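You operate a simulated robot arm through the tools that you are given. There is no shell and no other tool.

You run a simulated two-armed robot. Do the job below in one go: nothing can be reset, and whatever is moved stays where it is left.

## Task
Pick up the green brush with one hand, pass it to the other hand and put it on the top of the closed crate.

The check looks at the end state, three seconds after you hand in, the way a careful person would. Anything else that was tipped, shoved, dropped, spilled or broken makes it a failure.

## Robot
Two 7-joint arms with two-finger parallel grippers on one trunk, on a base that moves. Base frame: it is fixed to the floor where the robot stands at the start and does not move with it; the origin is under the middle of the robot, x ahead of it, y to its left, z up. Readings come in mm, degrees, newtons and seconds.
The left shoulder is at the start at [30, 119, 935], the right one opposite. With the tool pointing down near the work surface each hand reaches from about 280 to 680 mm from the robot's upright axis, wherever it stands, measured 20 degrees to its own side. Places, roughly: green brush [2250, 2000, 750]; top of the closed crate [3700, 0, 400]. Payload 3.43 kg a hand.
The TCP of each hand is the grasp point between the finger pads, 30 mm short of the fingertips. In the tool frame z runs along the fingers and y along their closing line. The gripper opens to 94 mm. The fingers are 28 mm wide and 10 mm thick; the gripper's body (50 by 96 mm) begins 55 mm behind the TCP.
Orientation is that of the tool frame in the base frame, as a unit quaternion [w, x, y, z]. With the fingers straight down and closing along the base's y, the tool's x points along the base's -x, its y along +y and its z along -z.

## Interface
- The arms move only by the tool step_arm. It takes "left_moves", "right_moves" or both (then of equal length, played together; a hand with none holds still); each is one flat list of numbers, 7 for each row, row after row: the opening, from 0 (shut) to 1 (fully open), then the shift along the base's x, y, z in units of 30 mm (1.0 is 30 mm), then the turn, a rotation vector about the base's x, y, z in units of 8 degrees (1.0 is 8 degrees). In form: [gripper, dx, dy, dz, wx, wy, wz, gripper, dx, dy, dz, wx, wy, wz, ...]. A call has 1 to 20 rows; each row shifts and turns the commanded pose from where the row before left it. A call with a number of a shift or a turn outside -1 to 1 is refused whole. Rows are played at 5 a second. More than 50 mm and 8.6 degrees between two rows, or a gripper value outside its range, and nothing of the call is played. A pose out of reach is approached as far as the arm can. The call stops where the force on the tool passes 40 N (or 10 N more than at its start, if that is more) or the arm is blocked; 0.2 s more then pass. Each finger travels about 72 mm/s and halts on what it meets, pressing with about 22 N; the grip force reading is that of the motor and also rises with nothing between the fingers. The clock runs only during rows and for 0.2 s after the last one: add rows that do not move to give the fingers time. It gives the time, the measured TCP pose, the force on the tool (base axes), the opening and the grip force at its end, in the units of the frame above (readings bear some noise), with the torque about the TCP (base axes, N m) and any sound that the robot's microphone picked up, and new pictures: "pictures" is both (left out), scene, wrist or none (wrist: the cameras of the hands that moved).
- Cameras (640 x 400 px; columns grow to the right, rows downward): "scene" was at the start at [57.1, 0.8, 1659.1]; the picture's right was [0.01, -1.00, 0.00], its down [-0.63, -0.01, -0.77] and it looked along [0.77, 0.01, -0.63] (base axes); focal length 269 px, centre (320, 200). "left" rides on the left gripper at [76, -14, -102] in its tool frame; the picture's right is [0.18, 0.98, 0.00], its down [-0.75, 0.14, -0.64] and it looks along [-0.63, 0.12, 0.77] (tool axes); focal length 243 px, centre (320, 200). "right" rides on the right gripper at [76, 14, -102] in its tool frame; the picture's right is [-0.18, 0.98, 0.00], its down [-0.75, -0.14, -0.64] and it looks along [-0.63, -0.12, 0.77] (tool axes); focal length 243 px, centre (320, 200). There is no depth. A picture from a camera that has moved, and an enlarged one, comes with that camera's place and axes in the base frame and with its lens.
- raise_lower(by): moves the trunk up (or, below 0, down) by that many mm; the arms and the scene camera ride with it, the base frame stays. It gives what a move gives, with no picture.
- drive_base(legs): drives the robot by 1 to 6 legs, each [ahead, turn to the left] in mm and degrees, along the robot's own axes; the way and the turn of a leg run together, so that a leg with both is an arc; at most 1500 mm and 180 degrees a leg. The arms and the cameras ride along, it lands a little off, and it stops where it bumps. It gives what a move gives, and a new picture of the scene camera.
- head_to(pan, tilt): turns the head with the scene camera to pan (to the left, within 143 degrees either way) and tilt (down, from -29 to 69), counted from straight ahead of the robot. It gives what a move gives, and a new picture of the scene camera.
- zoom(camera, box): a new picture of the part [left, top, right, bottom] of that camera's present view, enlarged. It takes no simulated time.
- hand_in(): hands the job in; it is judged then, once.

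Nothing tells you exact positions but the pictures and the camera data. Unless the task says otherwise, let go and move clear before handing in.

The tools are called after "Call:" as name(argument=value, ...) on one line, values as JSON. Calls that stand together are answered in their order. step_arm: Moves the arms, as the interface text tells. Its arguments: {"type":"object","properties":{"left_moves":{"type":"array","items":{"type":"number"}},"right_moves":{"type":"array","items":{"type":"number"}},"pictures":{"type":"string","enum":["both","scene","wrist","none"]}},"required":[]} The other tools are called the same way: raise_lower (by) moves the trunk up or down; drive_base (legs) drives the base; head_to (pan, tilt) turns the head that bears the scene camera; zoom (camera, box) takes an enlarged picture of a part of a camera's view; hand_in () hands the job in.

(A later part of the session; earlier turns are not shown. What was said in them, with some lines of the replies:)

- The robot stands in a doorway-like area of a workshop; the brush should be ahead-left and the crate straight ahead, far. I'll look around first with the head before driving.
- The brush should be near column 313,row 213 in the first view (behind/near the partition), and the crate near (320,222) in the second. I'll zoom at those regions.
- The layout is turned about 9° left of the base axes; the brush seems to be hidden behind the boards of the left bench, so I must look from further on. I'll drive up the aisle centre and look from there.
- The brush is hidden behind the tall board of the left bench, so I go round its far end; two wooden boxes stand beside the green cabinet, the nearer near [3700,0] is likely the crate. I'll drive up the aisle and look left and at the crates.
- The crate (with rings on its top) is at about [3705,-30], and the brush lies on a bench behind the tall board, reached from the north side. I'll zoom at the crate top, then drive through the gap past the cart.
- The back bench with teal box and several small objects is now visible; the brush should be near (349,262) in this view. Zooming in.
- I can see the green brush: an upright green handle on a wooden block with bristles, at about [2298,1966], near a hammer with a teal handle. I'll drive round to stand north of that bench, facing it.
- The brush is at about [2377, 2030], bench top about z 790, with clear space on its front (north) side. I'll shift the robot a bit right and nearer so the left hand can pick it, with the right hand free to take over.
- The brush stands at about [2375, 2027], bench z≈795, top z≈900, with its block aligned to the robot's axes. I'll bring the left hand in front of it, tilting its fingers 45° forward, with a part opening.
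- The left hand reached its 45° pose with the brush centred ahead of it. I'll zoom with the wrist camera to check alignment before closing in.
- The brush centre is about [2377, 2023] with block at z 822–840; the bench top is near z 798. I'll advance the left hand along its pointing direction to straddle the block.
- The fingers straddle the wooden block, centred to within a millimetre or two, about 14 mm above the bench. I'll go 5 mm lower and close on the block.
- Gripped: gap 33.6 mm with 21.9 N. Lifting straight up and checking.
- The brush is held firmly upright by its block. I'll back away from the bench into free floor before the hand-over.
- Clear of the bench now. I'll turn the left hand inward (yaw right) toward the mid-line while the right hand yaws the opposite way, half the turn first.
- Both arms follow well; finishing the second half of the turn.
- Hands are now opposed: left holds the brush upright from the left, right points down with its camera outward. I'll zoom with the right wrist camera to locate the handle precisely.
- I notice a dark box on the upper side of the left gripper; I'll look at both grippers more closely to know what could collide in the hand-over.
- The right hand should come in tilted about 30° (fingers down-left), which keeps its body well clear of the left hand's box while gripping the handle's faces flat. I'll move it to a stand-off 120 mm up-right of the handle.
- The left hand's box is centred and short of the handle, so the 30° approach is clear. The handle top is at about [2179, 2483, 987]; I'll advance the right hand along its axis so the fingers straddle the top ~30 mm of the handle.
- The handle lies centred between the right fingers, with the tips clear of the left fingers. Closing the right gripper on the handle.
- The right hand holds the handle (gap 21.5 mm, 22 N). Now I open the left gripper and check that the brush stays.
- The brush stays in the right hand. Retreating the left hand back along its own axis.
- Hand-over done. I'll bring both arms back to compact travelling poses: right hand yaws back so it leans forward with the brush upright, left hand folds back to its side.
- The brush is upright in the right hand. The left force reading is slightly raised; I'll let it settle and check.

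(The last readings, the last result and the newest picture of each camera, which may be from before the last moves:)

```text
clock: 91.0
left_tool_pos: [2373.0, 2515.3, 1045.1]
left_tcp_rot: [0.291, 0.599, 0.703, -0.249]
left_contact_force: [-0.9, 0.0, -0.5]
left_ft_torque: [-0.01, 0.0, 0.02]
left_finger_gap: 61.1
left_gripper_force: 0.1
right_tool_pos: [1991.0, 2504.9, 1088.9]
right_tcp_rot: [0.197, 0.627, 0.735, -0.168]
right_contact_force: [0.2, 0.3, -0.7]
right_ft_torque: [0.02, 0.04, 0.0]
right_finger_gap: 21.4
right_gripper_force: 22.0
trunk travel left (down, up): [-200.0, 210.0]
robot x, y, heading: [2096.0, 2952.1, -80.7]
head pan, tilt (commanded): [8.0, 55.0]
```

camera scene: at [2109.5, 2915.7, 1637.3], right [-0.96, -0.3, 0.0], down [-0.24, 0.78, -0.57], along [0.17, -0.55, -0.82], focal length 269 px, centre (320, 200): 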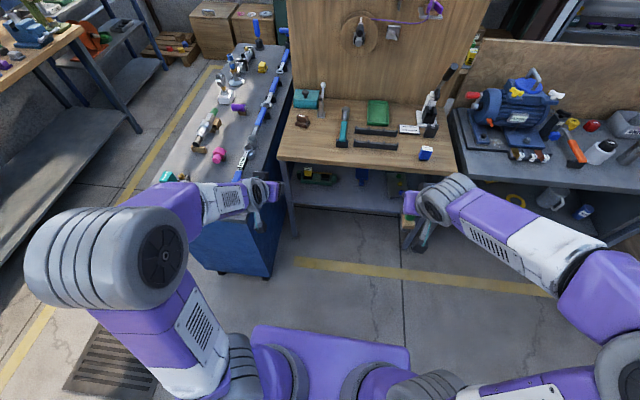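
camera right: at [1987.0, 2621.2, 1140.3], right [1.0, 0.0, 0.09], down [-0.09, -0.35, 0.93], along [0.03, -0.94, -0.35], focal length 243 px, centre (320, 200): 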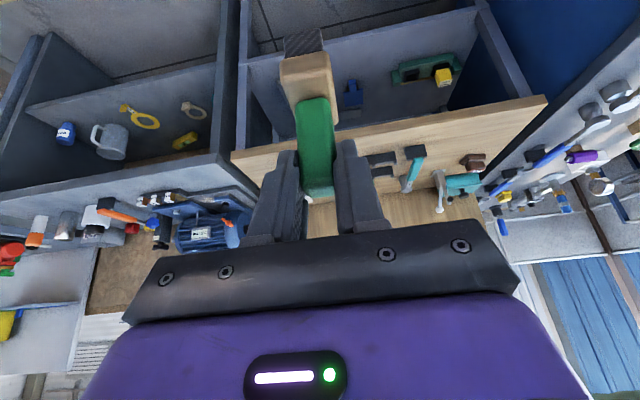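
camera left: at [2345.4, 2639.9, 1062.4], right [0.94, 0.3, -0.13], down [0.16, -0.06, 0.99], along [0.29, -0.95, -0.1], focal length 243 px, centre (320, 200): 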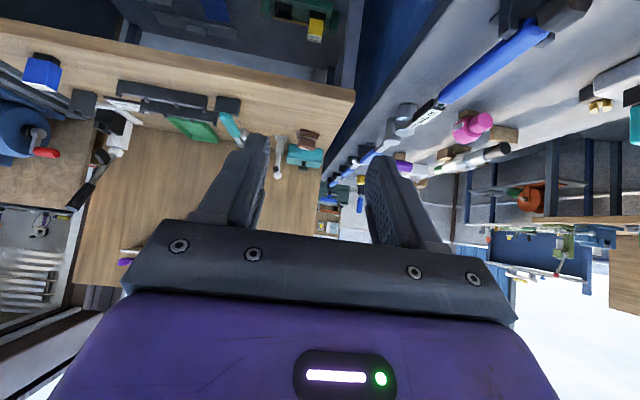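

Just a transient. I'll point the left hand down again and draw it in, then drive back toward the crate.

Call:
step_arm(left_moves=[0.65, -0.044, 0.27, 0, 0.925, 0.151, 0, 0.65, -0.044, 0.27, 0, 0.925, 0.151, 0, 0.65, -0.044, 0.27, 0, 0.925, 0.151, 0, 0.65, -0.044, 0.27, 0, 0.925, 0.151, 0, 0.65, -0.044, 0.27, 0, 0.925, 0.151, 0, 0.65, -0.044, 0.27, 0, 0.925, 0.151, 0, 0.65, 0, 0, 0, 0, 0, 0], right_moves=[0, 0, 0, 0, 0, 0, 0, 0, 0, 0, 0, 0, 0, 0, 0, 0, 0, 0, 0, 0, 0, 0, 0, 0, 0, 0, 0, 0, 0, 0, 0, 0, 0, 0, 0, 0, 0, 0, 0, 0, 0, 0, 0, 0, 0, 0, 0, 0, 0])

Call:
drive_base(legs=[[0, 83], [1200, 0]])

```text
clock: 92.6
left_tool_pos: [2364.7, 2564.7, 1043.9]
left_tcp_rot: [-0.001, 0.648, 0.762, 0.0]
left_contact_force: [0.0, 0.0, 0.3]
left_ft_torque: [-0.03, 0.02, -0.01]
left_finger_gap: 61.2
left_gripper_force: 0.0
right_tool_pos: [1990.4, 2503.7, 1087.6]
right_tcp_rot: [0.198, 0.626, 0.736, -0.168]
right_contact_force: [0.3, 0.2, -0.5]
right_ft_torque: [0.02, -0.02, -0.04]
right_finger_gap: 21.6
right_gripper_force: 21.6
trunk travel left (down, up): [-200.0, 210.0]
robot x, y, heading: [2092.8, 2956.0, -80.8]
head pan, tilt (commanded): [8.0, 55.0]
camera scene: at [2108.2, 2915.7, 1637.2], right [-0.96, -0.3, 0.0], down [-0.24, 0.78, -0.57], along [0.17, -0.55, -0.82], focal length 269 px, centre (320, 200)
camera right: at [1986.2, 2621.1, 1140.2], right [1.0, 0.0, 0.09], down [-0.09, -0.35, 0.93], along [0.03, -0.94, -0.35], focal length 243 px, centre (320, 200)
camera left: at [2340.5, 2638.0, 1148.7], right [0.94, 0.34, 0.0], down [0.26, -0.72, 0.64], along [0.22, -0.6, -0.77], focal length 243 px, centre (320, 200)
```

scene: 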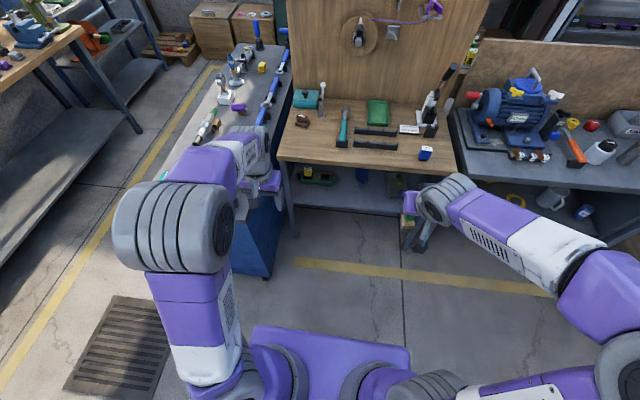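
right: 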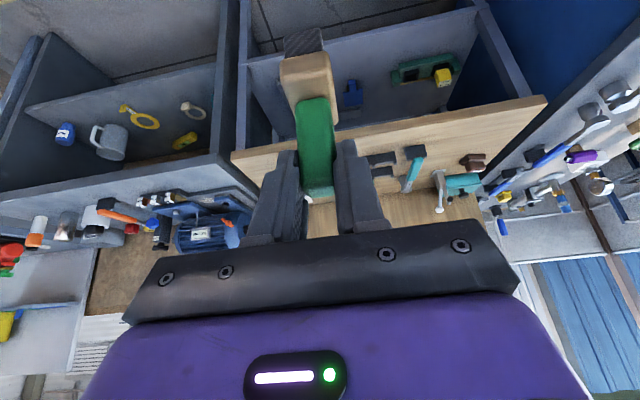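
left: 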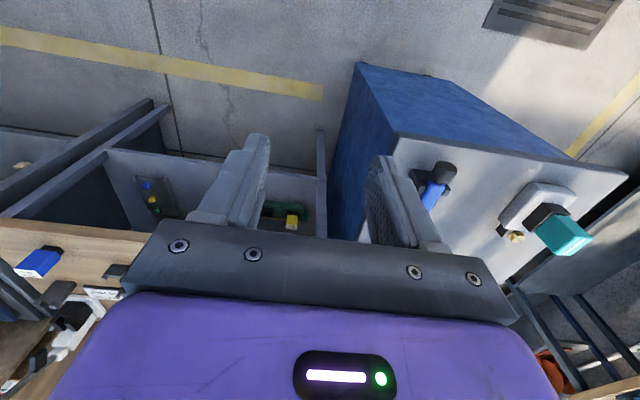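

```text
clock: 102.2
left_tool_pos: [3708.3, 3221.1, 1043.5]
left_tcp_rot: [0.0, -0.017, 1.0, -0.001]
left_contact_force: [0.8, 0.1, 0.2]
left_ft_torque: [-0.02, -0.01, 0.03]
left_finger_gap: 61.1
left_gripper_force: 0.1
right_tool_pos: [3720.9, 2841.6, 1088.9]
right_tcp_rot: [0.258, -0.015, 0.966, 0.004]
right_contact_force: [0.3, 0.7, -1.4]
right_ft_torque: [-0.02, -0.01, 0.0]
right_finger_gap: 21.4
right_gripper_force: 21.4
trunk travel left (down, up): [-200.0, 210.0]
robot x, y, heading: [3283.4, 2998.3, 1.8]
head pan, tilt (commanded): [8.0, 55.0]
camera scene: at [3328.1, 3009.8, 1637.2], right [0.17, -0.99, 0.0], down [-0.81, -0.14, -0.57], along [0.57, 0.1, -0.82], focal length 269 px, centre (320, 200)
```

scene: 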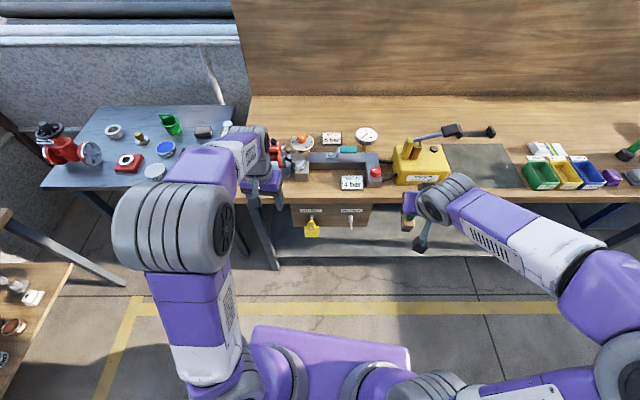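

Position good. Now turn right and drive straight down the corridor toward the crate, first 1400 mm.

Call:
drive_base(legs=[[0, -80.3], [1400, 0]])

```text
clock: 112.6
left_tool_pos: [3855.2, 1247.9, 1043.6]
left_tcp_rot: [0.0, 0.633, 0.774, -0.001]
left_contact_force: [-0.4, -0.5, -0.3]
left_ft_torque: [-0.03, 0.03, 0.02]
left_finger_gap: 60.9
left_gripper_force: 0.0
right_tool_pos: [3480.2, 1173.4, 1088.4]
right_tcp_rot: [0.2, 0.613, 0.747, -0.164]
right_contact_force: [0.1, 0.2, -1.7]
right_ft_torque: [0.02, -0.03, 0.04]
right_finger_gap: 21.6
right_gripper_force: 22.2
trunk travel left (down, up): [-200.0, 210.0]
robot x, y, heading: [3559.6, 1628.3, -78.6]
head pan, tilt (commanded): [8.0, 55.0]
camera scene: at [3583.8, 1588.9, 1637.2], right [-0.94, -0.33, 0.0], down [-0.27, 0.77, -0.57], along [0.19, -0.54, -0.82], focal length 269 px, centre (320, 200)
```

scene: 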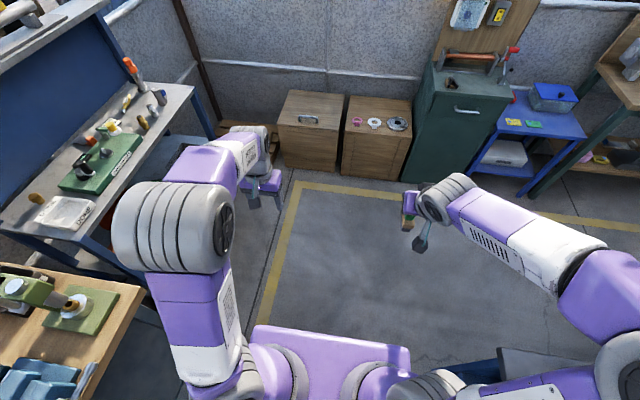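

Both wooden boxes are now in view; the one at [3718,-39] with rings on top matches the given place. I'll zoom to confirm what each box is.

Call:
zoom(camera="scene", box=[268, 80, 428, 180])

Call:
zoom(camera="scene", box=[336, 88, 416, 138])

```text
4.00 times, centred on (348, 130) of scene
camera zoom: at [3583.8, 1588.9, 1637.2], right [-0.94, -0.33, 0.0], down [-0.27, 0.77, -0.57], along [0.19, -0.54, -0.82], focal length 1075 px, centre (208, 480)
```

zoom: 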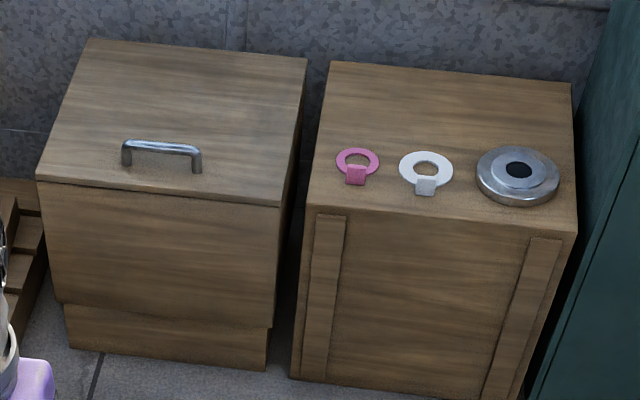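

```text
8.00 times, centred on (376, 113) of scene
camera zoom: at [3583.8, 1588.9, 1637.2], right [-0.94, -0.33, 0.0], down [-0.27, 0.77, -0.57], along [0.19, -0.54, -0.82], focal length 2150 px, centre (-128, 896)
```

zoom: 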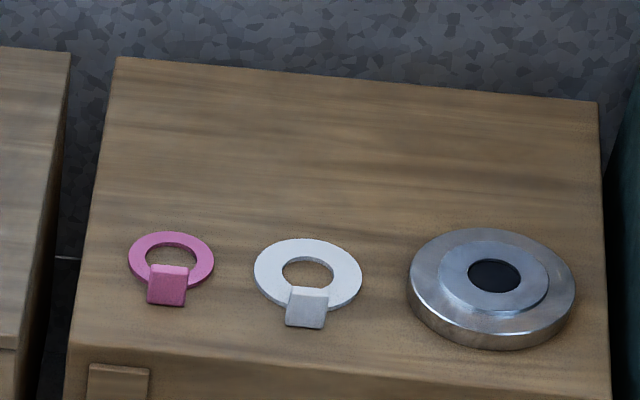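

The slatted box with the rings is the closed crate (the other has a hinged lid with handle); its top is at about z 440, free area behind the rings. I'll drive to stand in front of it, slightly left, so the right hand works clear of the green cabinet.

Call:
drive_base(legs=[[0, 7], [980, 0], [0, -8.4]])

Call:
head_to(pan=-15, tilt=50)

```text
clock: 118.9
left_tool_pos: [4148.3, 315.0, 1043.6]
left_tcp_rot: [0.0, 0.644, 0.765, 0.0]
left_contact_force: [-0.1, 0.2, -0.6]
left_ft_torque: [0.0, -0.02, -0.02]
left_finger_gap: 61.1
left_gripper_force: 0.0
right_tool_pos: [3774.2, 248.7, 1088.9]
right_tcp_rot: [0.198, 0.622, 0.739, -0.167]
right_contact_force: [0.5, 0.8, -0.6]
right_ft_torque: [0.0, 0.0, 0.02]
right_finger_gap: 21.5
right_gripper_force: 22.4
trunk travel left (down, up): [-200.0, 210.0]
robot x, y, heading: [3870.0, 703.0, -80.2]
head pan, tilt (commanded): [8.0, 55.0]
camera scene: at [3887.5, 662.2, 1637.2], right [-0.95, -0.31, 0.0], down [-0.25, 0.78, -0.57], along [0.18, -0.55, -0.82], focal length 269 px, centre (320, 200)
```

scene: 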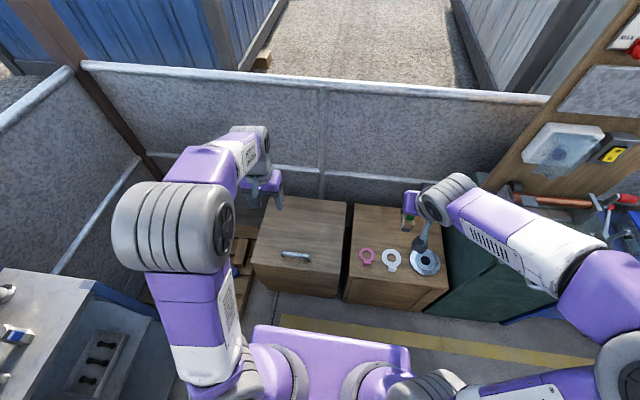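

```text
clock: 119.8
left_tool_pos: [4149.5, 314.3, 1042.6]
left_tcp_rot: [-0.001, 0.645, 0.764, -0.001]
left_contact_force: [0.1, 0.2, 0.0]
left_ft_torque: [0.0, 0.02, 0.02]
left_finger_gap: 61.2
left_gripper_force: 0.2
right_tool_pos: [3776.2, 249.1, 1088.2]
right_tcp_rot: [0.198, 0.622, 0.739, -0.167]
right_contact_force: [0.3, 0.4, -0.9]
right_ft_torque: [0.02, -0.02, -0.02]
right_finger_gap: 21.6
right_gripper_force: 22.0
trunk travel left (down, up): [-200.0, 210.0]
robot x, y, heading: [3867.8, 700.2, -80.1]
head pan, tilt (commanded): [-15.0, 50.0]
camera scene: at [3859.0, 654.1, 1643.7], right [-1.0, 0.09, 0.0], down [0.07, 0.76, -0.64], along [-0.06, -0.64, -0.77], focal length 269 px, centre (320, 200)
```

scene: 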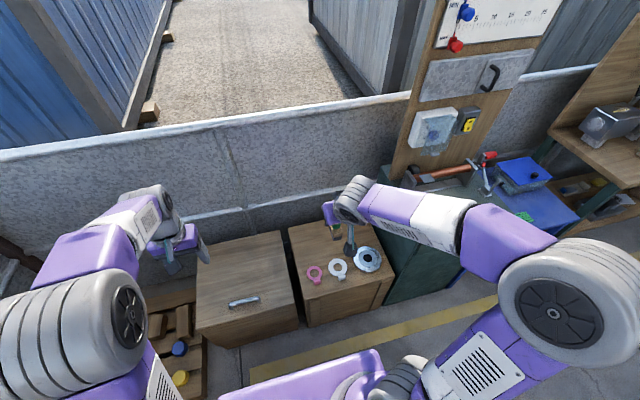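

Call:
zoom(camera="scene", box=[270, 200, 430, 300])

Call:
zoom(camera="right", box=[0, 0, 640, 400])

```text
4.00 times, centred on (350, 250) of scene
camera zoom: at [3859.0, 654.1, 1643.7], right [-1.0, 0.09, 0.0], down [0.07, 0.76, -0.64], along [-0.06, -0.64, -0.77], focal length 1075 px, centre (200, 0)
```

zoom: 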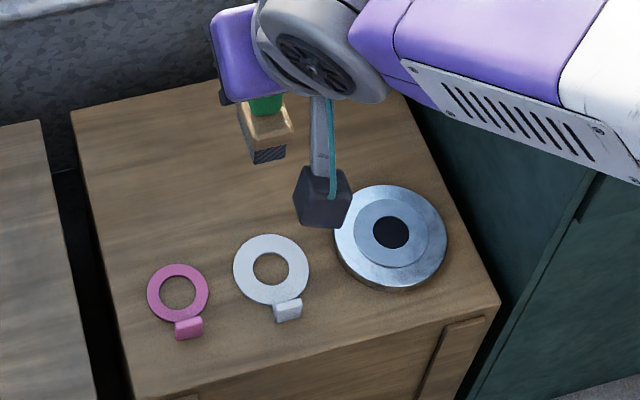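

```text
1.00 times, centred on (320, 200) of right (not enlarged: the box is as wide or as high as the picture)
camera zoom: at [3769.2, 366.4, 1140.1], right [1.0, 0.01, 0.09], down [-0.08, -0.35, 0.93], along [0.04, -0.94, -0.35], focal length 243 px, centre (320, 200)
```

zoom: 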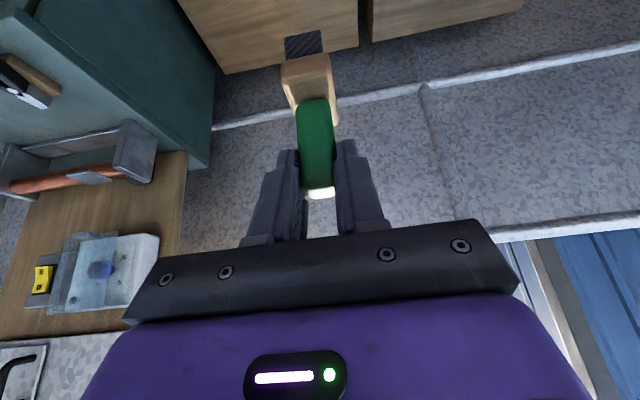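

Geometry confirmed: crate top z≈440, target spot about [3828,-54], behind the pink ring and well within the edges. I'll drive 120 mm closer and lower the trunk.

Call:
drive_base(legs=[[120, 0]])

Call:
raise_lower(by=-195)

Call:
head_to(pan=-10, tilt=55)

```text
clock: 121.0
left_tool_pos: [4169.1, 194.3, 1042.1]
left_tcp_rot: [-0.001, 0.644, 0.765, 0.0]
left_contact_force: [-0.7, 0.3, -0.1]
left_ft_torque: [0.0, 0.0, -0.01]
left_finger_gap: 61.2
left_gripper_force: 0.0
right_tool_pos: [3794.6, 129.3, 1088.6]
right_tcp_rot: [0.197, 0.622, 0.739, -0.166]
right_contact_force: [0.3, -0.4, -0.5]
right_ft_torque: [0.01, 0.04, -0.01]
right_finger_gap: 21.5
right_gripper_force: 21.7
trunk travel left (down, up): [-200.0, 210.0]
robot x, y, heading: [3890.6, 582.6, -80.2]
head pan, tilt (commanded): [-15.0, 50.0]
camera scene: at [3879.7, 534.5, 1643.7], right [-1.0, 0.09, 0.0], down [0.07, 0.76, -0.64], along [-0.06, -0.64, -0.77], focal length 269 px, centre (320, 200)
```

scene: 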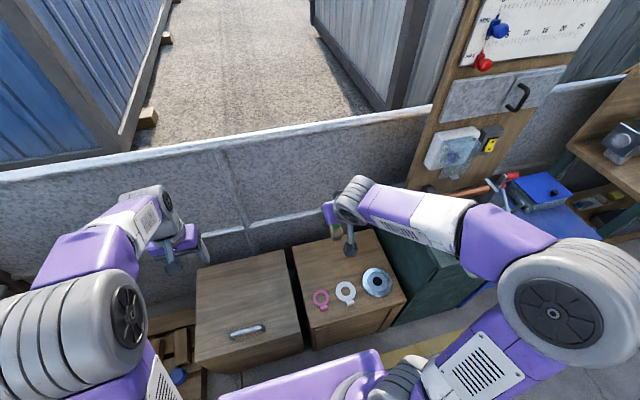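

```text
clock: 123.1
left_tool_pos: [4169.6, 195.6, 849.3]
left_tcp_rot: [-0.001, 0.644, 0.765, -0.001]
left_contact_force: [1.2, -0.1, -0.4]
left_ft_torque: [0.02, 0.0, 0.02]
left_finger_gap: 61.0
left_gripper_force: 0.1
right_tool_pos: [3796.1, 131.0, 892.8]
right_tcp_rot: [0.198, 0.622, 0.739, -0.166]
right_contact_force: [0.4, 0.4, -1.4]
right_ft_torque: [0.03, -0.01, 0.01]
right_finger_gap: 21.7
right_gripper_force: 21.9
trunk travel left (down, up): [-5.0, 405.0]
robot x, y, heading: [3887.7, 586.1, -80.2]
head pan, tilt (commanded): [-15.0, 50.0]
```

```text
clock: 123.8
left_tool_pos: [4169.9, 194.5, 848.1]
left_tcp_rot: [0.0, 0.643, 0.766, -0.001]
left_contact_force: [-0.2, 0.2, -0.7]
left_ft_torque: [0.01, -0.01, 0.01]
left_finger_gap: 61.1
left_gripper_force: 0.1
right_tool_pos: [3794.0, 130.5, 894.8]
right_tcp_rot: [0.198, 0.623, 0.739, -0.166]
right_contact_force: [0.0, -0.5, -0.7]
right_ft_torque: [0.04, -0.04, -0.01]
right_finger_gap: 21.4
right_gripper_force: 22.3
trunk travel left (down, up): [-5.0, 405.0]
robot x, y, heading: [3891.2, 584.0, -80.1]
head pan, tilt (commanded): [-10.0, 55.0]
camera scene: at [3886.1, 540.6, 1442.3], right [-1.0, 0.0, 0.0], down [0.0, 0.82, -0.57], along [0.0, -0.57, -0.82], focal length 269 px, centre (320, 200)
```

scene: 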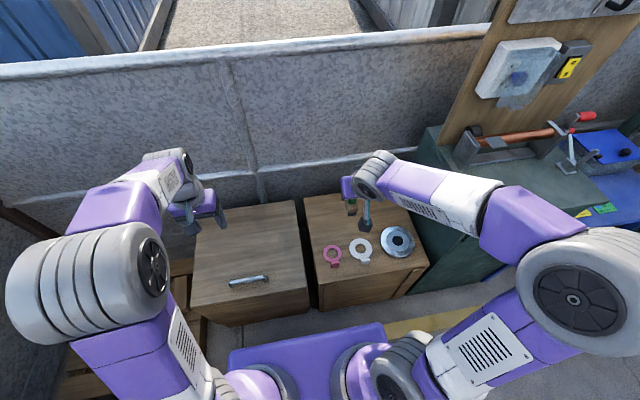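

Call:
step_arm(right_moves=[0, 0.178, -0.98, -0.3, 0, 0, 0, 0, 0.178, -0.98, -0.3, 0, 0, 0, 0, 0.178, -0.98, -0.3, 0, 0, 0, 0, 0.178, -0.98, -0.3, 0, 0, 0, 0, 0.178, -0.98, -0.3, 0, 0, 0, 0, 0.178, -0.98, -0.3, 0, 0, 0, 0, 0, 0, 0, 0, 0, 0])

Call:
zoom(camera="scene", box=[280, 160, 440, 260])

```text
clock: 125.4
left_tool_pos: [4170.4, 194.7, 847.8]
left_tcp_rot: [-0.001, 0.644, 0.765, 0.0]
left_contact_force: [0.3, -0.5, -1.0]
left_ft_torque: [-0.02, 0.0, 0.02]
left_finger_gap: 61.0
left_gripper_force: 0.0
right_tool_pos: [3827.3, -45.2, 839.4]
right_tcp_rot: [0.198, 0.622, 0.739, -0.167]
right_contact_force: [0.1, -0.3, -0.3]
right_ft_torque: [-0.01, 0.03, -0.06]
right_finger_gap: 21.4
right_gripper_force: 21.6
trunk travel left (down, up): [-5.0, 405.0]
robot x, y, heading: [3891.1, 584.1, -80.4]
head pan, tilt (commanded): [-10.0, 55.0]
camera scene: at [3886.1, 540.6, 1442.3], right [-1.0, 0.0, 0.0], down [0.0, 0.82, -0.57], along [0.0, -0.57, -0.82], focal length 269 px, centre (320, 200)
camera right: at [3820.8, 71.9, 891.1], right [1.0, 0.01, 0.09], down [-0.08, -0.35, 0.93], along [0.04, -0.94, -0.35], focal length 243 px, centre (320, 200)
```

scene: 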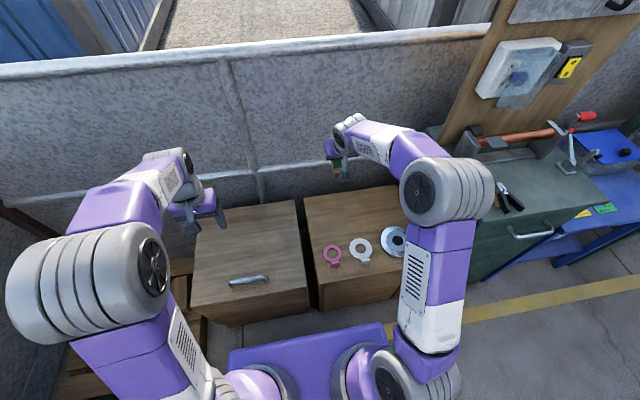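
right: 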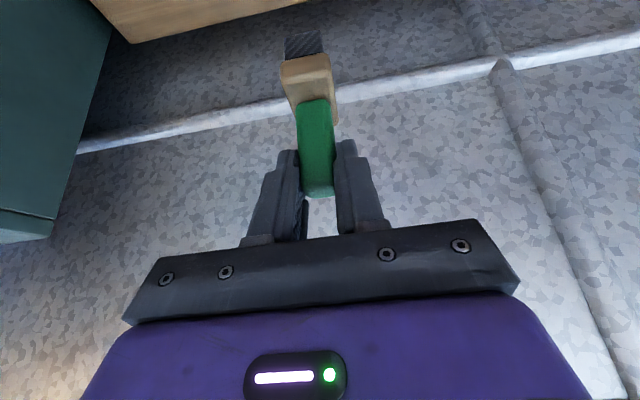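

```text
4.00 times, centred on (360, 210) of scene
camera zoom: at [3886.1, 540.6, 1442.3], right [-1.0, 0.0, 0.0], down [0.0, 0.82, -0.57], along [0.0, -0.57, -0.82], focal length 1075 px, centre (160, 160)
```

zoom: 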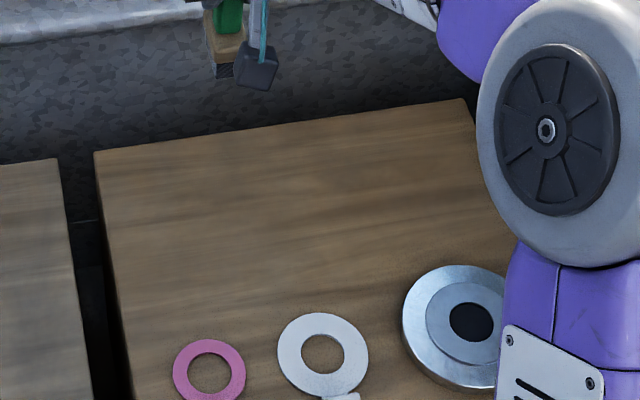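

The hand is above the target spot; the right elbow is now above the crate's front-right. I'll lower in small steps and watch the elbow against the cabinet.

Call:
step_arm(right_moves=[0, 0, 0, -0.8, 0, 0, 0, 0, 0, 0, -0.8, 0, 0, 0, 0, 0, 0, -0.8, 0, 0, 0, 0, 0, 0, -0.8, 0, 0, 0, 0, 0, 0, 0, 0, 0, 0])

```text
clock: 126.6
left_tool_pos: [4169.1, 193.9, 848.3]
left_tcp_rot: [0.0, 0.644, 0.765, -0.001]
left_contact_force: [0.1, -0.4, -0.7]
left_ft_torque: [0.03, 0.0, -0.04]
left_finger_gap: 61.2
left_gripper_force: 0.0
right_tool_pos: [3827.7, -45.7, 743.8]
right_tcp_rot: [0.198, 0.623, 0.738, -0.167]
right_contact_force: [0.7, -0.2, -1.8]
right_ft_torque: [-0.01, 0.0, 0.03]
right_finger_gap: 21.6
right_gripper_force: 22.1
trunk travel left (down, up): [-5.0, 405.0]
robot x, y, heading: [3888.3, 583.5, -80.1]
head pan, tilt (commanded): [-10.0, 55.0]
camera scene: at [3886.1, 540.6, 1442.2], right [-1.0, 0.0, 0.0], down [0.0, 0.82, -0.57], along [0.0, -0.57, -0.82], focal length 269 px, centre (320, 200)
camera right: at [3821.8, 72.0, 795.2], right [1.0, 0.01, 0.09], down [-0.08, -0.35, 0.93], along [0.04, -0.94, -0.35], focal length 243 px, centre (320, 200)
```

scene: 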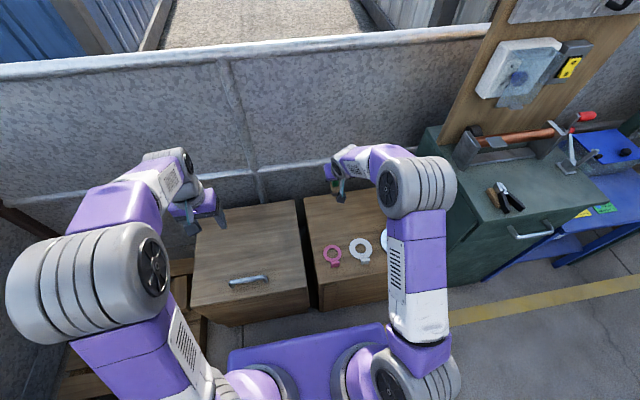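
right: 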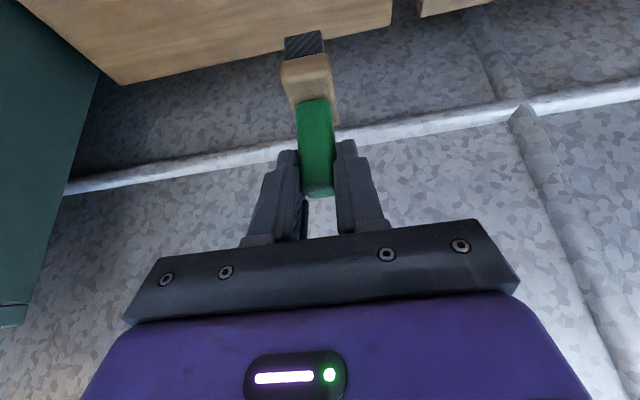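

The elbow moves inward and stays high as the hand descends. Lowering further to about z 620.

Call:
step_arm(right_moves=[0, 0, 0, -0.8, 0, 0, 0, 0, 0, 0, -0.8, 0, 0, 0, 0, 0, 0, -0.8, 0, 0, 0, 0, 0, 0, -0.8, 0, 0, 0, 0, 0, 0, -0.8, 0, 0, 0, 0, 0, 0, 0, 0, 0, 0])

Call:
zoom(camera="scene", box=[280, 140, 440, 240])

Call:
zoom(camera="right", box=[220, 0, 420, 125])

```text
clock: 128.0
left_tool_pos: [4170.6, 195.2, 848.8]
left_tcp_rot: [-0.001, 0.644, 0.765, 0.0]
left_contact_force: [0.0, 0.5, 0.7]
left_ft_torque: [0.0, 0.02, 0.0]
left_finger_gap: 60.9
left_gripper_force: 0.1
right_tool_pos: [3826.6, -46.3, 622.6]
right_tcp_rot: [0.198, 0.622, 0.739, -0.167]
right_contact_force: [0.4, 0.5, -0.8]
right_ft_torque: [0.0, -0.03, 0.0]
right_finger_gap: 21.7
right_gripper_force: 21.9
trunk travel left (down, up): [-5.0, 405.0]
robot x, y, heading: [3888.3, 580.0, -80.3]
head pan, tilt (commanded): [-10.0, 55.0]
camera scene: at [3886.1, 540.6, 1442.3], right [-1.0, 0.0, 0.0], down [0.0, 0.82, -0.57], along [0.0, -0.57, -0.82], focal length 269 px, centre (320, 200)
camera right: at [3821.3, 71.9, 674.4], right [1.0, 0.01, 0.09], down [-0.08, -0.35, 0.93], along [0.04, -0.94, -0.35], focal length 243 px, centre (320, 200)
```

scene: 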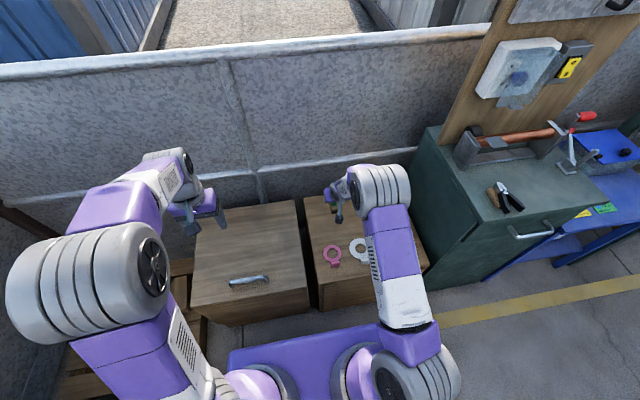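
right: 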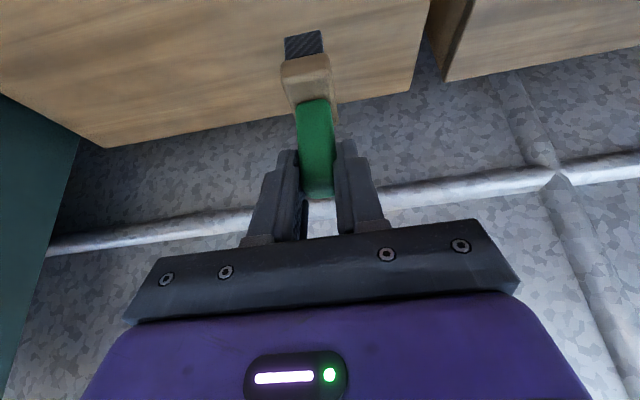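

```text
4.00 times, centred on (360, 190) of scene
camera zoom: at [3886.1, 540.6, 1442.3], right [-1.0, 0.0, 0.0], down [0.0, 0.82, -0.57], along [0.0, -0.57, -0.82], focal length 1075 px, centre (160, 240)
```

zoom: 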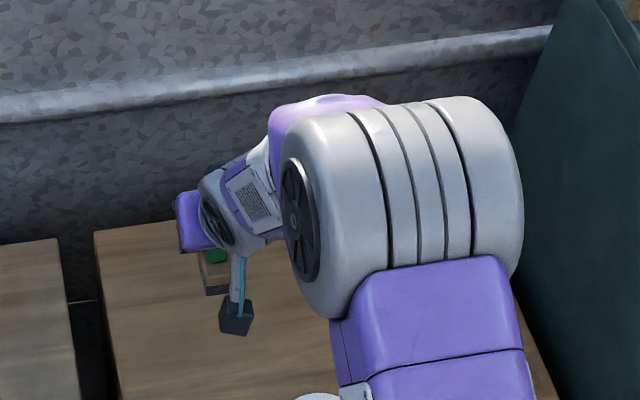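

```text
3.20 times, centred on (320, 62) of right
camera zoom: at [3821.3, 71.9, 674.4], right [1.0, 0.01, 0.09], down [-0.08, -0.35, 0.93], along [0.04, -0.94, -0.35], focal length 776 px, centre (320, 640)
```

zoom: 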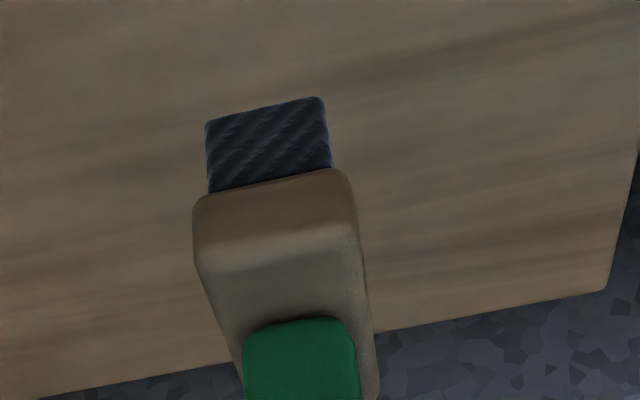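

The right wrist view confirms the spot: brush bottom at about [3828,-54], crate back-left corner where expected (z≈440). Lowering 70 mm, leaving ~15 mm.

Call:
step_arm(right_moves=[0, 0, 0, -0.6, 0, 0, 0, 0, 0, 0, -0.6, 0, 0, 0, 0, 0, 0, -0.6, 0, 0, 0, 0, 0, 0, -0.5, 0, 0, 0, 0, 0, 0, 0, 0, 0, 0])

Call:
zoom(camera="right", box=[220, 0, 420, 125])

Call:
zoom(camera="scene", box=[290, 160, 418, 240])

```text
clock: 129.2
left_tool_pos: [4169.1, 196.3, 849.1]
left_tcp_rot: [0.0, 0.644, 0.765, -0.001]
left_contact_force: [-0.5, 0.1, 0.5]
left_ft_torque: [-0.03, 0.02, 0.0]
left_finger_gap: 60.8
left_gripper_force: 0.1
right_tool_pos: [3825.3, -46.3, 553.5]
right_tcp_rot: [0.197, 0.623, 0.739, -0.167]
right_contact_force: [-0.1, -0.2, -0.1]
right_ft_torque: [0.01, -0.02, 0.01]
right_finger_gap: 21.3
right_gripper_force: 22.3
trunk travel left (down, up): [-5.0, 405.0]
robot x, y, heading: [3891.1, 580.6, -80.0]
head pan, tilt (commanded): [-10.0, 55.0]
camera scene: at [3886.1, 540.6, 1442.2], right [-1.0, 0.0, 0.0], down [0.0, 0.82, -0.57], along [0.0, -0.57, -0.82], focal length 269 px, centre (320, 200)
camera right: at [3820.7, 72.0, 605.2], right [1.0, 0.01, 0.09], down [-0.08, -0.35, 0.93], along [0.04, -0.94, -0.35], focal length 243 px, centre (320, 200)
```

scene: 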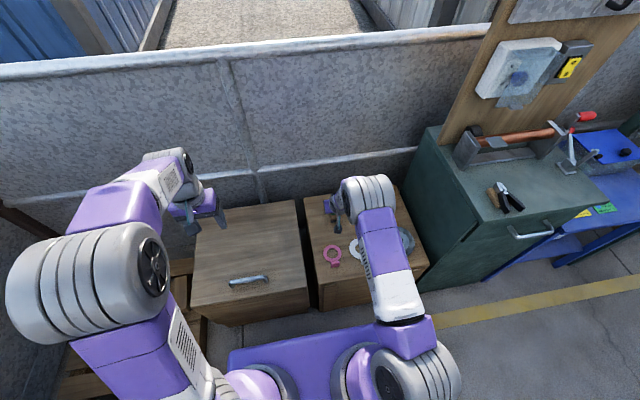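
right: 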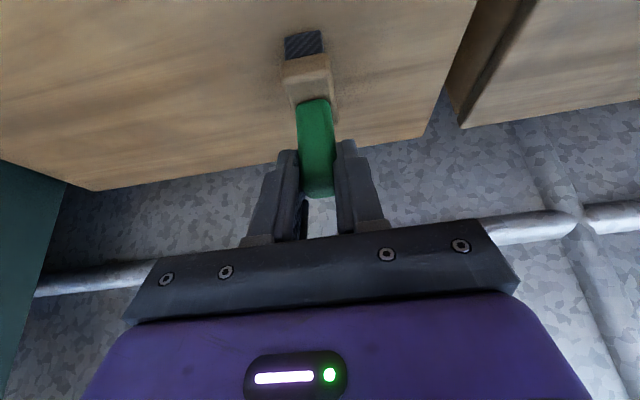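

```text
3.20 times, centred on (320, 62) of right
camera zoom: at [3820.7, 72.0, 605.2], right [1.0, 0.01, 0.09], down [-0.08, -0.35, 0.93], along [0.04, -0.94, -0.35], focal length 776 px, centre (320, 640)
```

zoom: 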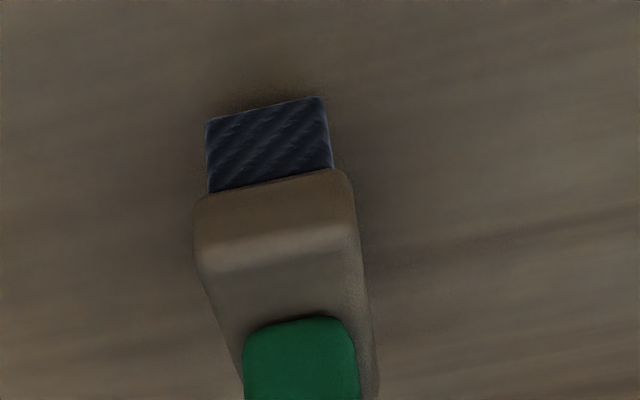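

```text
5.00 times, centred on (354, 200) of scene
camera zoom: at [3886.1, 540.6, 1442.2], right [-1.0, 0.0, 0.0], down [0.0, 0.82, -0.57], along [0.0, -0.57, -0.82], focal length 1344 px, centre (150, 200)
```

zoom: 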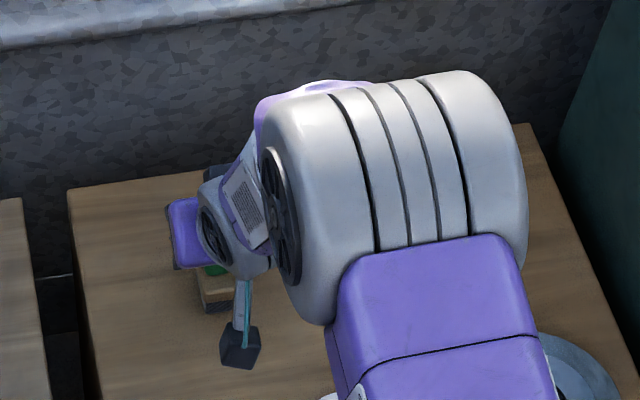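

About 15 mm to go; lowering in fine steps while watching the force.

Call:
step_arm(right_moves=[0, 0, 0, -0.1, 0, 0, 0, 0, 0, 0, -0.1, 0, 0, 0, 0, 0, 0, -0.1, 0, 0, 0, 0, 0, 0, 0, 0, 0, 0], pictures="none")

Call:
zoom(camera="right", box=[220, 0, 420, 125])

```text
clock: 130.2
left_tool_pos: [4169.5, 198.0, 849.3]
left_tcp_rot: [0.0, 0.645, 0.765, -0.001]
left_contact_force: [0.4, 0.3, 0.7]
left_ft_torque: [0.01, -0.04, 0.01]
left_finger_gap: 61.1
left_gripper_force: 0.0
right_tool_pos: [3828.4, -46.2, 550.0]
right_tcp_rot: [0.201, 0.621, 0.738, -0.169]
right_contact_force: [-1.9, 4.1, 22.7]
right_ft_torque: [0.0, 0.13, -0.05]
right_finger_gap: 21.5
right_gripper_force: 22.4
trunk travel left (down, up): [-5.0, 405.0]
robot x, y, heading: [3892.7, 583.6, -80.4]
head pan, tilt (commanded): [-10.0, 55.0]
```

```text
3.20 times, centred on (320, 62) of right
camera zoom: at [3821.4, 71.4, 599.1], right [1.0, 0.01, 0.09], down [-0.08, -0.34, 0.94], along [0.04, -0.94, -0.34], focal length 776 px, centre (320, 640)
```

zoom: 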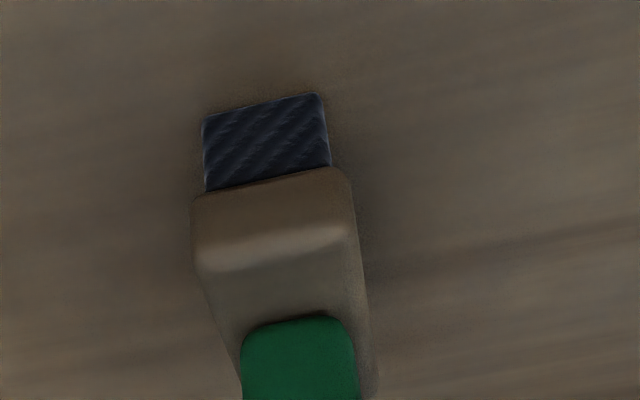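

Touchdown: 22.7 N upward at TCP z≈550. I'll ease up ~5 mm to relieve the pressing, checking the force.

Call:
step_arm(right_moves=[0, 0, 0, 0.15, 0, 0, 0, 0, 0, 0, 0, 0, 0, 0], pictures="none")

```text
clock: 130.8
left_tool_pos: [4168.5, 195.5, 848.7]
left_tcp_rot: [0.0, 0.644, 0.765, 0.001]
left_contact_force: [0.6, 0.3, 0.5]
left_ft_torque: [0.02, 0.02, -0.02]
left_finger_gap: 61.1
left_gripper_force: 0.1
right_tool_pos: [3827.6, -44.1, 549.6]
right_tcp_rot: [0.197, 0.622, 0.74, -0.165]
right_contact_force: [0.5, -1.3, 2.9]
right_ft_torque: [-0.24, -0.11, 0.01]
right_finger_gap: 21.4
right_gripper_force: 21.7
trunk travel left (down, up): [-5.0, 405.0]
robot x, y, heading: [3888.9, 585.2, -80.2]
head pan, tilt (commanded): [-10.0, 55.0]
```

Light contact now (2.9 N). Opening the right gripper gently.

Call:
step_arm(right_moves=[0.3, 0, 0, 0, 0, 0, 0, 0.4, 0, 0, 0, 0, 0, 0, 0.5, 0, 0, 0, 0, 0, 0, 0.5, 0, 0, 0, 0, 0, 0], pictures="wrist")

Call:
zoom(camera="right", box=[220, 20, 420, 145])

```text
clock: 131.8
left_tool_pos: [4168.7, 195.4, 848.6]
left_tcp_rot: [0.0, 0.643, 0.766, -0.001]
left_contact_force: [0.3, -0.5, 0.0]
left_ft_torque: [0.01, 0.01, 0.01]
left_finger_gap: 61.0
left_gripper_force: 0.1
right_tool_pos: [3827.5, -45.1, 549.4]
right_tcp_rot: [0.199, 0.622, 0.739, -0.166]
right_contact_force: [-1.1, -0.2, 0.3]
right_ft_torque: [-0.01, 0.02, -0.01]
right_finger_gap: 47.1
right_gripper_force: 0.1
trunk travel left (down, up): [-5.0, 405.0]
robot x, y, heading: [3889.0, 586.4, -80.0]
head pan, tilt (commanded): [-10.0, 55.0]
camera right: at [3821.1, 71.7, 601.2], right [1.0, 0.01, 0.09], down [-0.08, -0.35, 0.93], along [0.04, -0.94, -0.35], focal length 243 px, centre (320, 200)
```

right: 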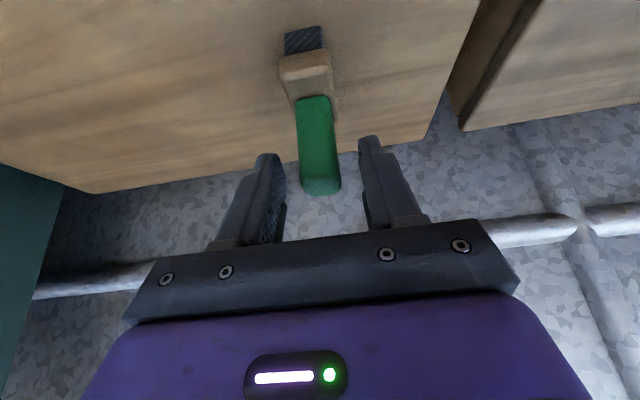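

```text
3.20 times, centred on (320, 82) of right
camera zoom: at [3821.1, 71.7, 601.2], right [1.0, 0.01, 0.09], down [-0.08, -0.35, 0.93], along [0.04, -0.94, -0.35], focal length 776 px, centre (320, 576)
```

zoom: 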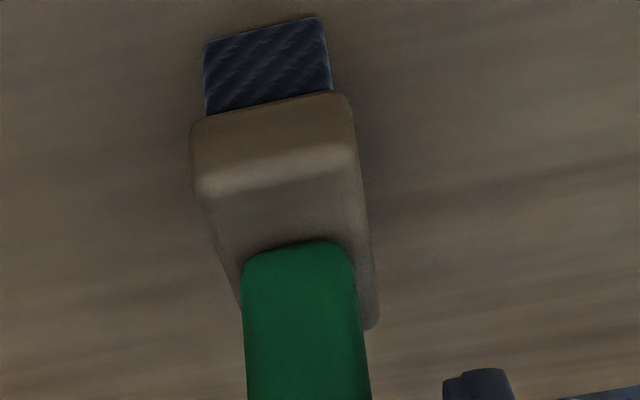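

The brush stands upright by itself. Retreating the right hand back along its own axis, slowly at first.

Call:
step_arm(right_moves=[0.5, -0.057, 0.329, 0.577, 0, 0, 0, 0.5, -0.057, 0.329, 0.577, 0, 0, 0, 0.5, -0.057, 0.329, 0.577, 0, 0, 0, 0.5, -0.057, 0.329, 0.577, 0, 0, 0, 0.5, -0.057, 0.329, 0.577, 0, 0, 0])

Call:
zoom(camera="right", box=[220, 20, 420, 145])

```text
clock: 133.0
left_tool_pos: [4170.2, 194.9, 848.9]
left_tcp_rot: [0.0, 0.644, 0.765, -0.001]
left_contact_force: [-0.2, 0.0, 0.0]
left_ft_torque: [0.02, -0.04, 0.0]
left_finger_gap: 61.4
left_gripper_force: 0.0
right_tool_pos: [3818.1, 5.3, 636.6]
right_tcp_rot: [0.198, 0.622, 0.739, -0.167]
right_contact_force: [0.2, -0.9, -0.2]
right_ft_torque: [-0.01, 0.01, 0.03]
right_finger_gap: 46.7
right_gripper_force: 0.1
trunk travel left (down, up): [-5.0, 405.0]
robot x, y, heading: [3889.6, 581.4, -80.5]
head pan, tilt (commanded): [-10.0, 55.0]
camera scene: at [3886.1, 540.9, 1442.3], right [-1.0, 0.0, 0.0], down [0.0, 0.82, -0.57], along [0.0, -0.57, -0.82], focal length 269 px, centre (320, 200)
camera right: at [3812.6, 121.7, 688.8], right [1.0, 0.01, 0.09], down [-0.08, -0.35, 0.93], along [0.04, -0.94, -0.35], focal length 243 px, centre (320, 200)
```

scene: 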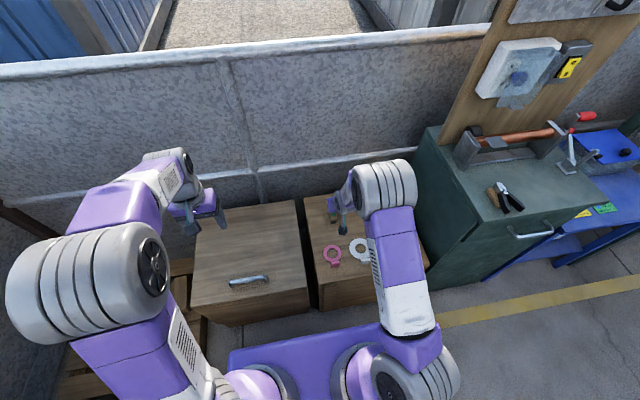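
right: 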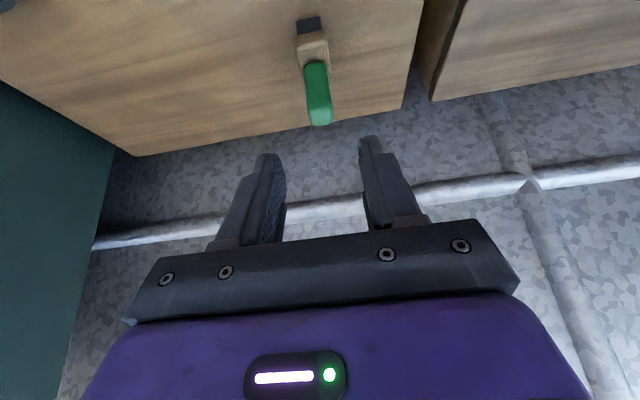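

```text
3.20 times, centred on (320, 82) of right
camera zoom: at [3812.6, 121.7, 688.8], right [1.0, 0.01, 0.09], down [-0.08, -0.35, 0.93], along [0.04, -0.94, -0.35], focal length 776 px, centre (320, 576)
```

zoom: 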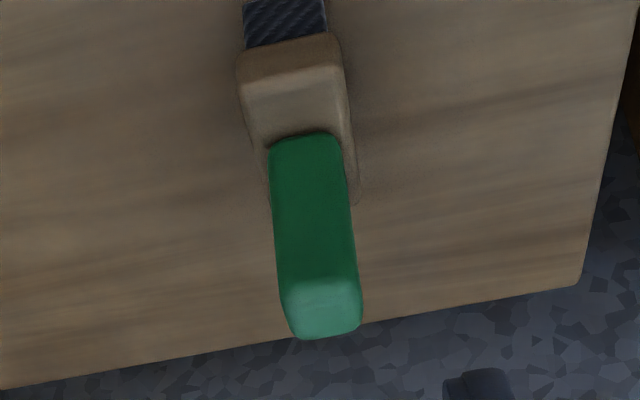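

The brush stands upright on the crate and the fingers are clear. I'll raise and withdraw the hand, then back off to verify.

Call:
step_arm(right_moves=[0.5, -0.057, 0.3, 0.9, 0, 0, 0, 0.5, -0.057, 0.3, 0.9, 0, 0, 0, 0.5, -0.057, 0.3, 0.9, 0, 0, 0, 0.5, -0.057, 0.4, 0.9, 0, 0, 0, 0.5, -0.057, 0.5, 0.9, 0, 0, 0, 0.5, -0.057, 0.6, 0.9, 0, 0, 0, 0.5, -0.057, 0.7, 0.9, 0, 0, 0, 0.5, -0.057, 0.7, 0.9, 0, 0, 0, 0.5, -0.057, 0.7, 0.9, 0, 0, 0])

Call:
zoom(camera="scene", box=[280, 160, 440, 260])

```text
clock: 135.0
left_tool_pos: [4170.6, 196.3, 848.3]
left_tcp_rot: [-0.001, 0.644, 0.765, -0.001]
left_contact_force: [-0.2, -0.1, 0.3]
left_ft_torque: [0.0, 0.0, 0.03]
left_finger_gap: 60.9
left_gripper_force: 0.2
right_tool_pos: [3802.9, 139.2, 879.1]
right_tcp_rot: [0.198, 0.622, 0.739, -0.165]
right_contact_force: [-0.9, -0.6, -0.3]
right_ft_torque: [-0.01, 0.01, -0.05]
right_finger_gap: 47.2
right_gripper_force: 0.1
trunk travel left (down, up): [-5.0, 405.0]
robot x, y, heading: [3889.1, 582.4, -80.2]
head pan, tilt (commanded): [-10.0, 55.0]
camera scene: at [3885.9, 541.0, 1442.3], right [-1.0, 0.0, 0.0], down [0.0, 0.82, -0.57], along [0.0, -0.57, -0.82], focal length 269 px, centre (320, 200)
camera right: at [3797.7, 257.0, 930.5], right [1.0, 0.01, 0.09], down [-0.08, -0.35, 0.93], along [0.04, -0.94, -0.35], focal length 243 px, centre (320, 200)
```

scene: 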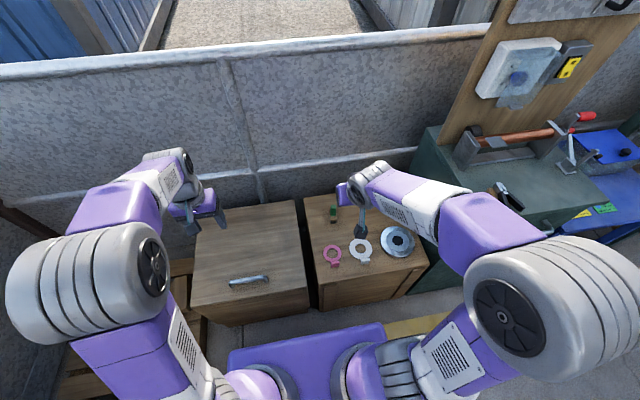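
right: 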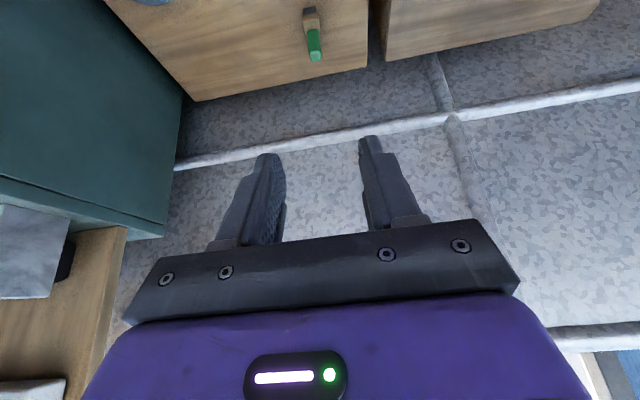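

```text
4.00 times, centred on (360, 210) of scene
camera zoom: at [3885.9, 541.0, 1442.3], right [-1.0, 0.0, 0.0], down [0.0, 0.82, -0.57], along [0.0, -0.57, -0.82], focal length 1075 px, centre (160, 160)
```

zoom: 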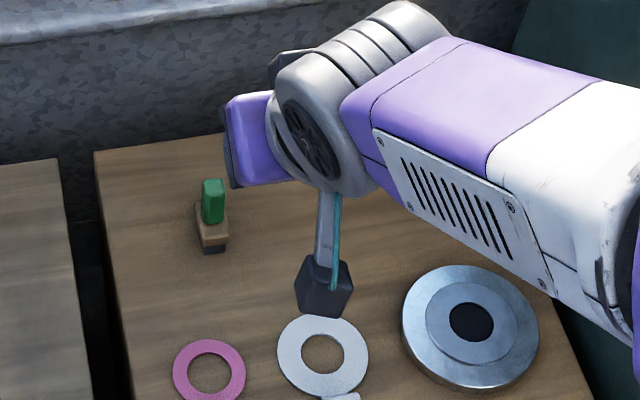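

The brush stands upright on the crate with the rings untouched. I'll back the robot off a little for a final clear view.

Call:
drive_base(legs=[[-250, 0]])

Call:
zoom(camera="scene", box=[250, 80, 442, 200])

```text
clock: 136.8
left_tool_pos: [4126.6, 443.1, 848.3]
left_tcp_rot: [0.0, 0.644, 0.765, -0.001]
left_contact_force: [-0.1, -0.7, 0.1]
left_ft_torque: [-0.02, 0.03, -0.01]
left_finger_gap: 61.2
left_gripper_force: 0.0
right_tool_pos: [3761.6, 385.8, 878.8]
right_tcp_rot: [0.199, 0.622, 0.739, -0.167]
right_contact_force: [-0.6, -0.3, 0.7]
right_ft_torque: [-0.02, -0.01, 0.0]
right_finger_gap: 47.0
right_gripper_force: 0.0
trunk travel left (down, up): [-5.0, 405.0]
robot x, y, heading: [3848.4, 832.7, -80.6]
head pan, tilt (commanded): [-10.0, 55.0]
camera scene: at [3843.4, 788.6, 1442.3], right [-1.0, 0.0, 0.0], down [0.0, 0.82, -0.57], along [0.0, -0.57, -0.82], focal length 269 px, centre (320, 200)
```

scene: 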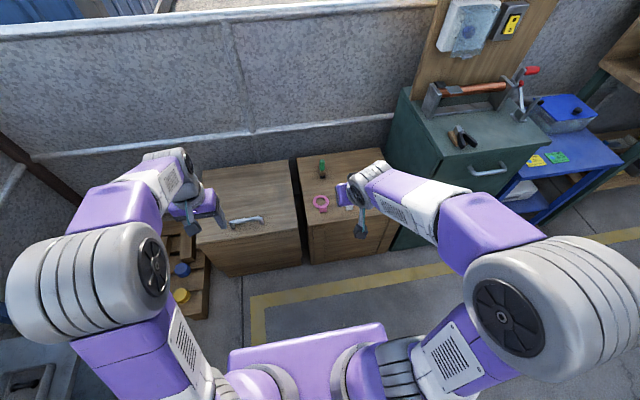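

```text
3.33 times, centred on (346, 140) of scene
camera zoom: at [3843.4, 788.6, 1442.3], right [-1.0, 0.0, 0.0], down [0.0, 0.82, -0.57], along [0.0, -0.57, -0.82], focal length 896 px, centre (233, 400)
```

zoom: 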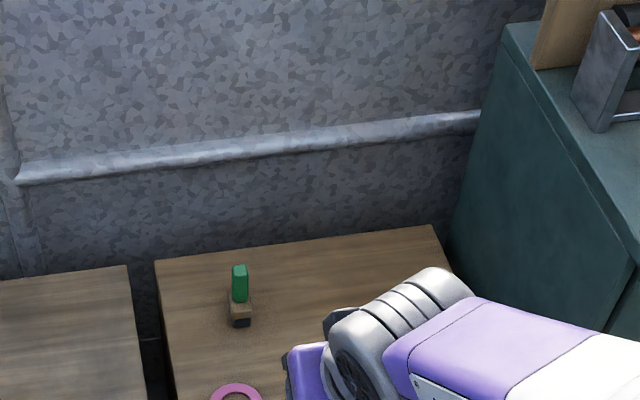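

The green brush stands upright near the middle-left of the closed crate's top, nothing else has moved, and both hands are empty and clear. Handing in.

Call:
hand_in()

```text
The job is handed in.
```

The green brush is standing upright on top of the closed crate, and I have handed the job in. No verdict has come back yet.

- **Pick-up:** the left hand took the brush by its wooden block from the bench behind the tall board.
- **Hand-over:** in clear floor space north of that bench, the right hand took the handle and the left hand let go.
- **Placing:** the right hand set the brush down behind the pink ring and released it. It stood by itself, clear of the crate's edges.

In the last pictures I saw nothing knocked or shifted. I used the slatted box with the rings on its top as the closed crate. It sits at the place you gave, and the box beside it has a hinged lid with a handle. Both grippers are empty, and the robot stands back from the crate.
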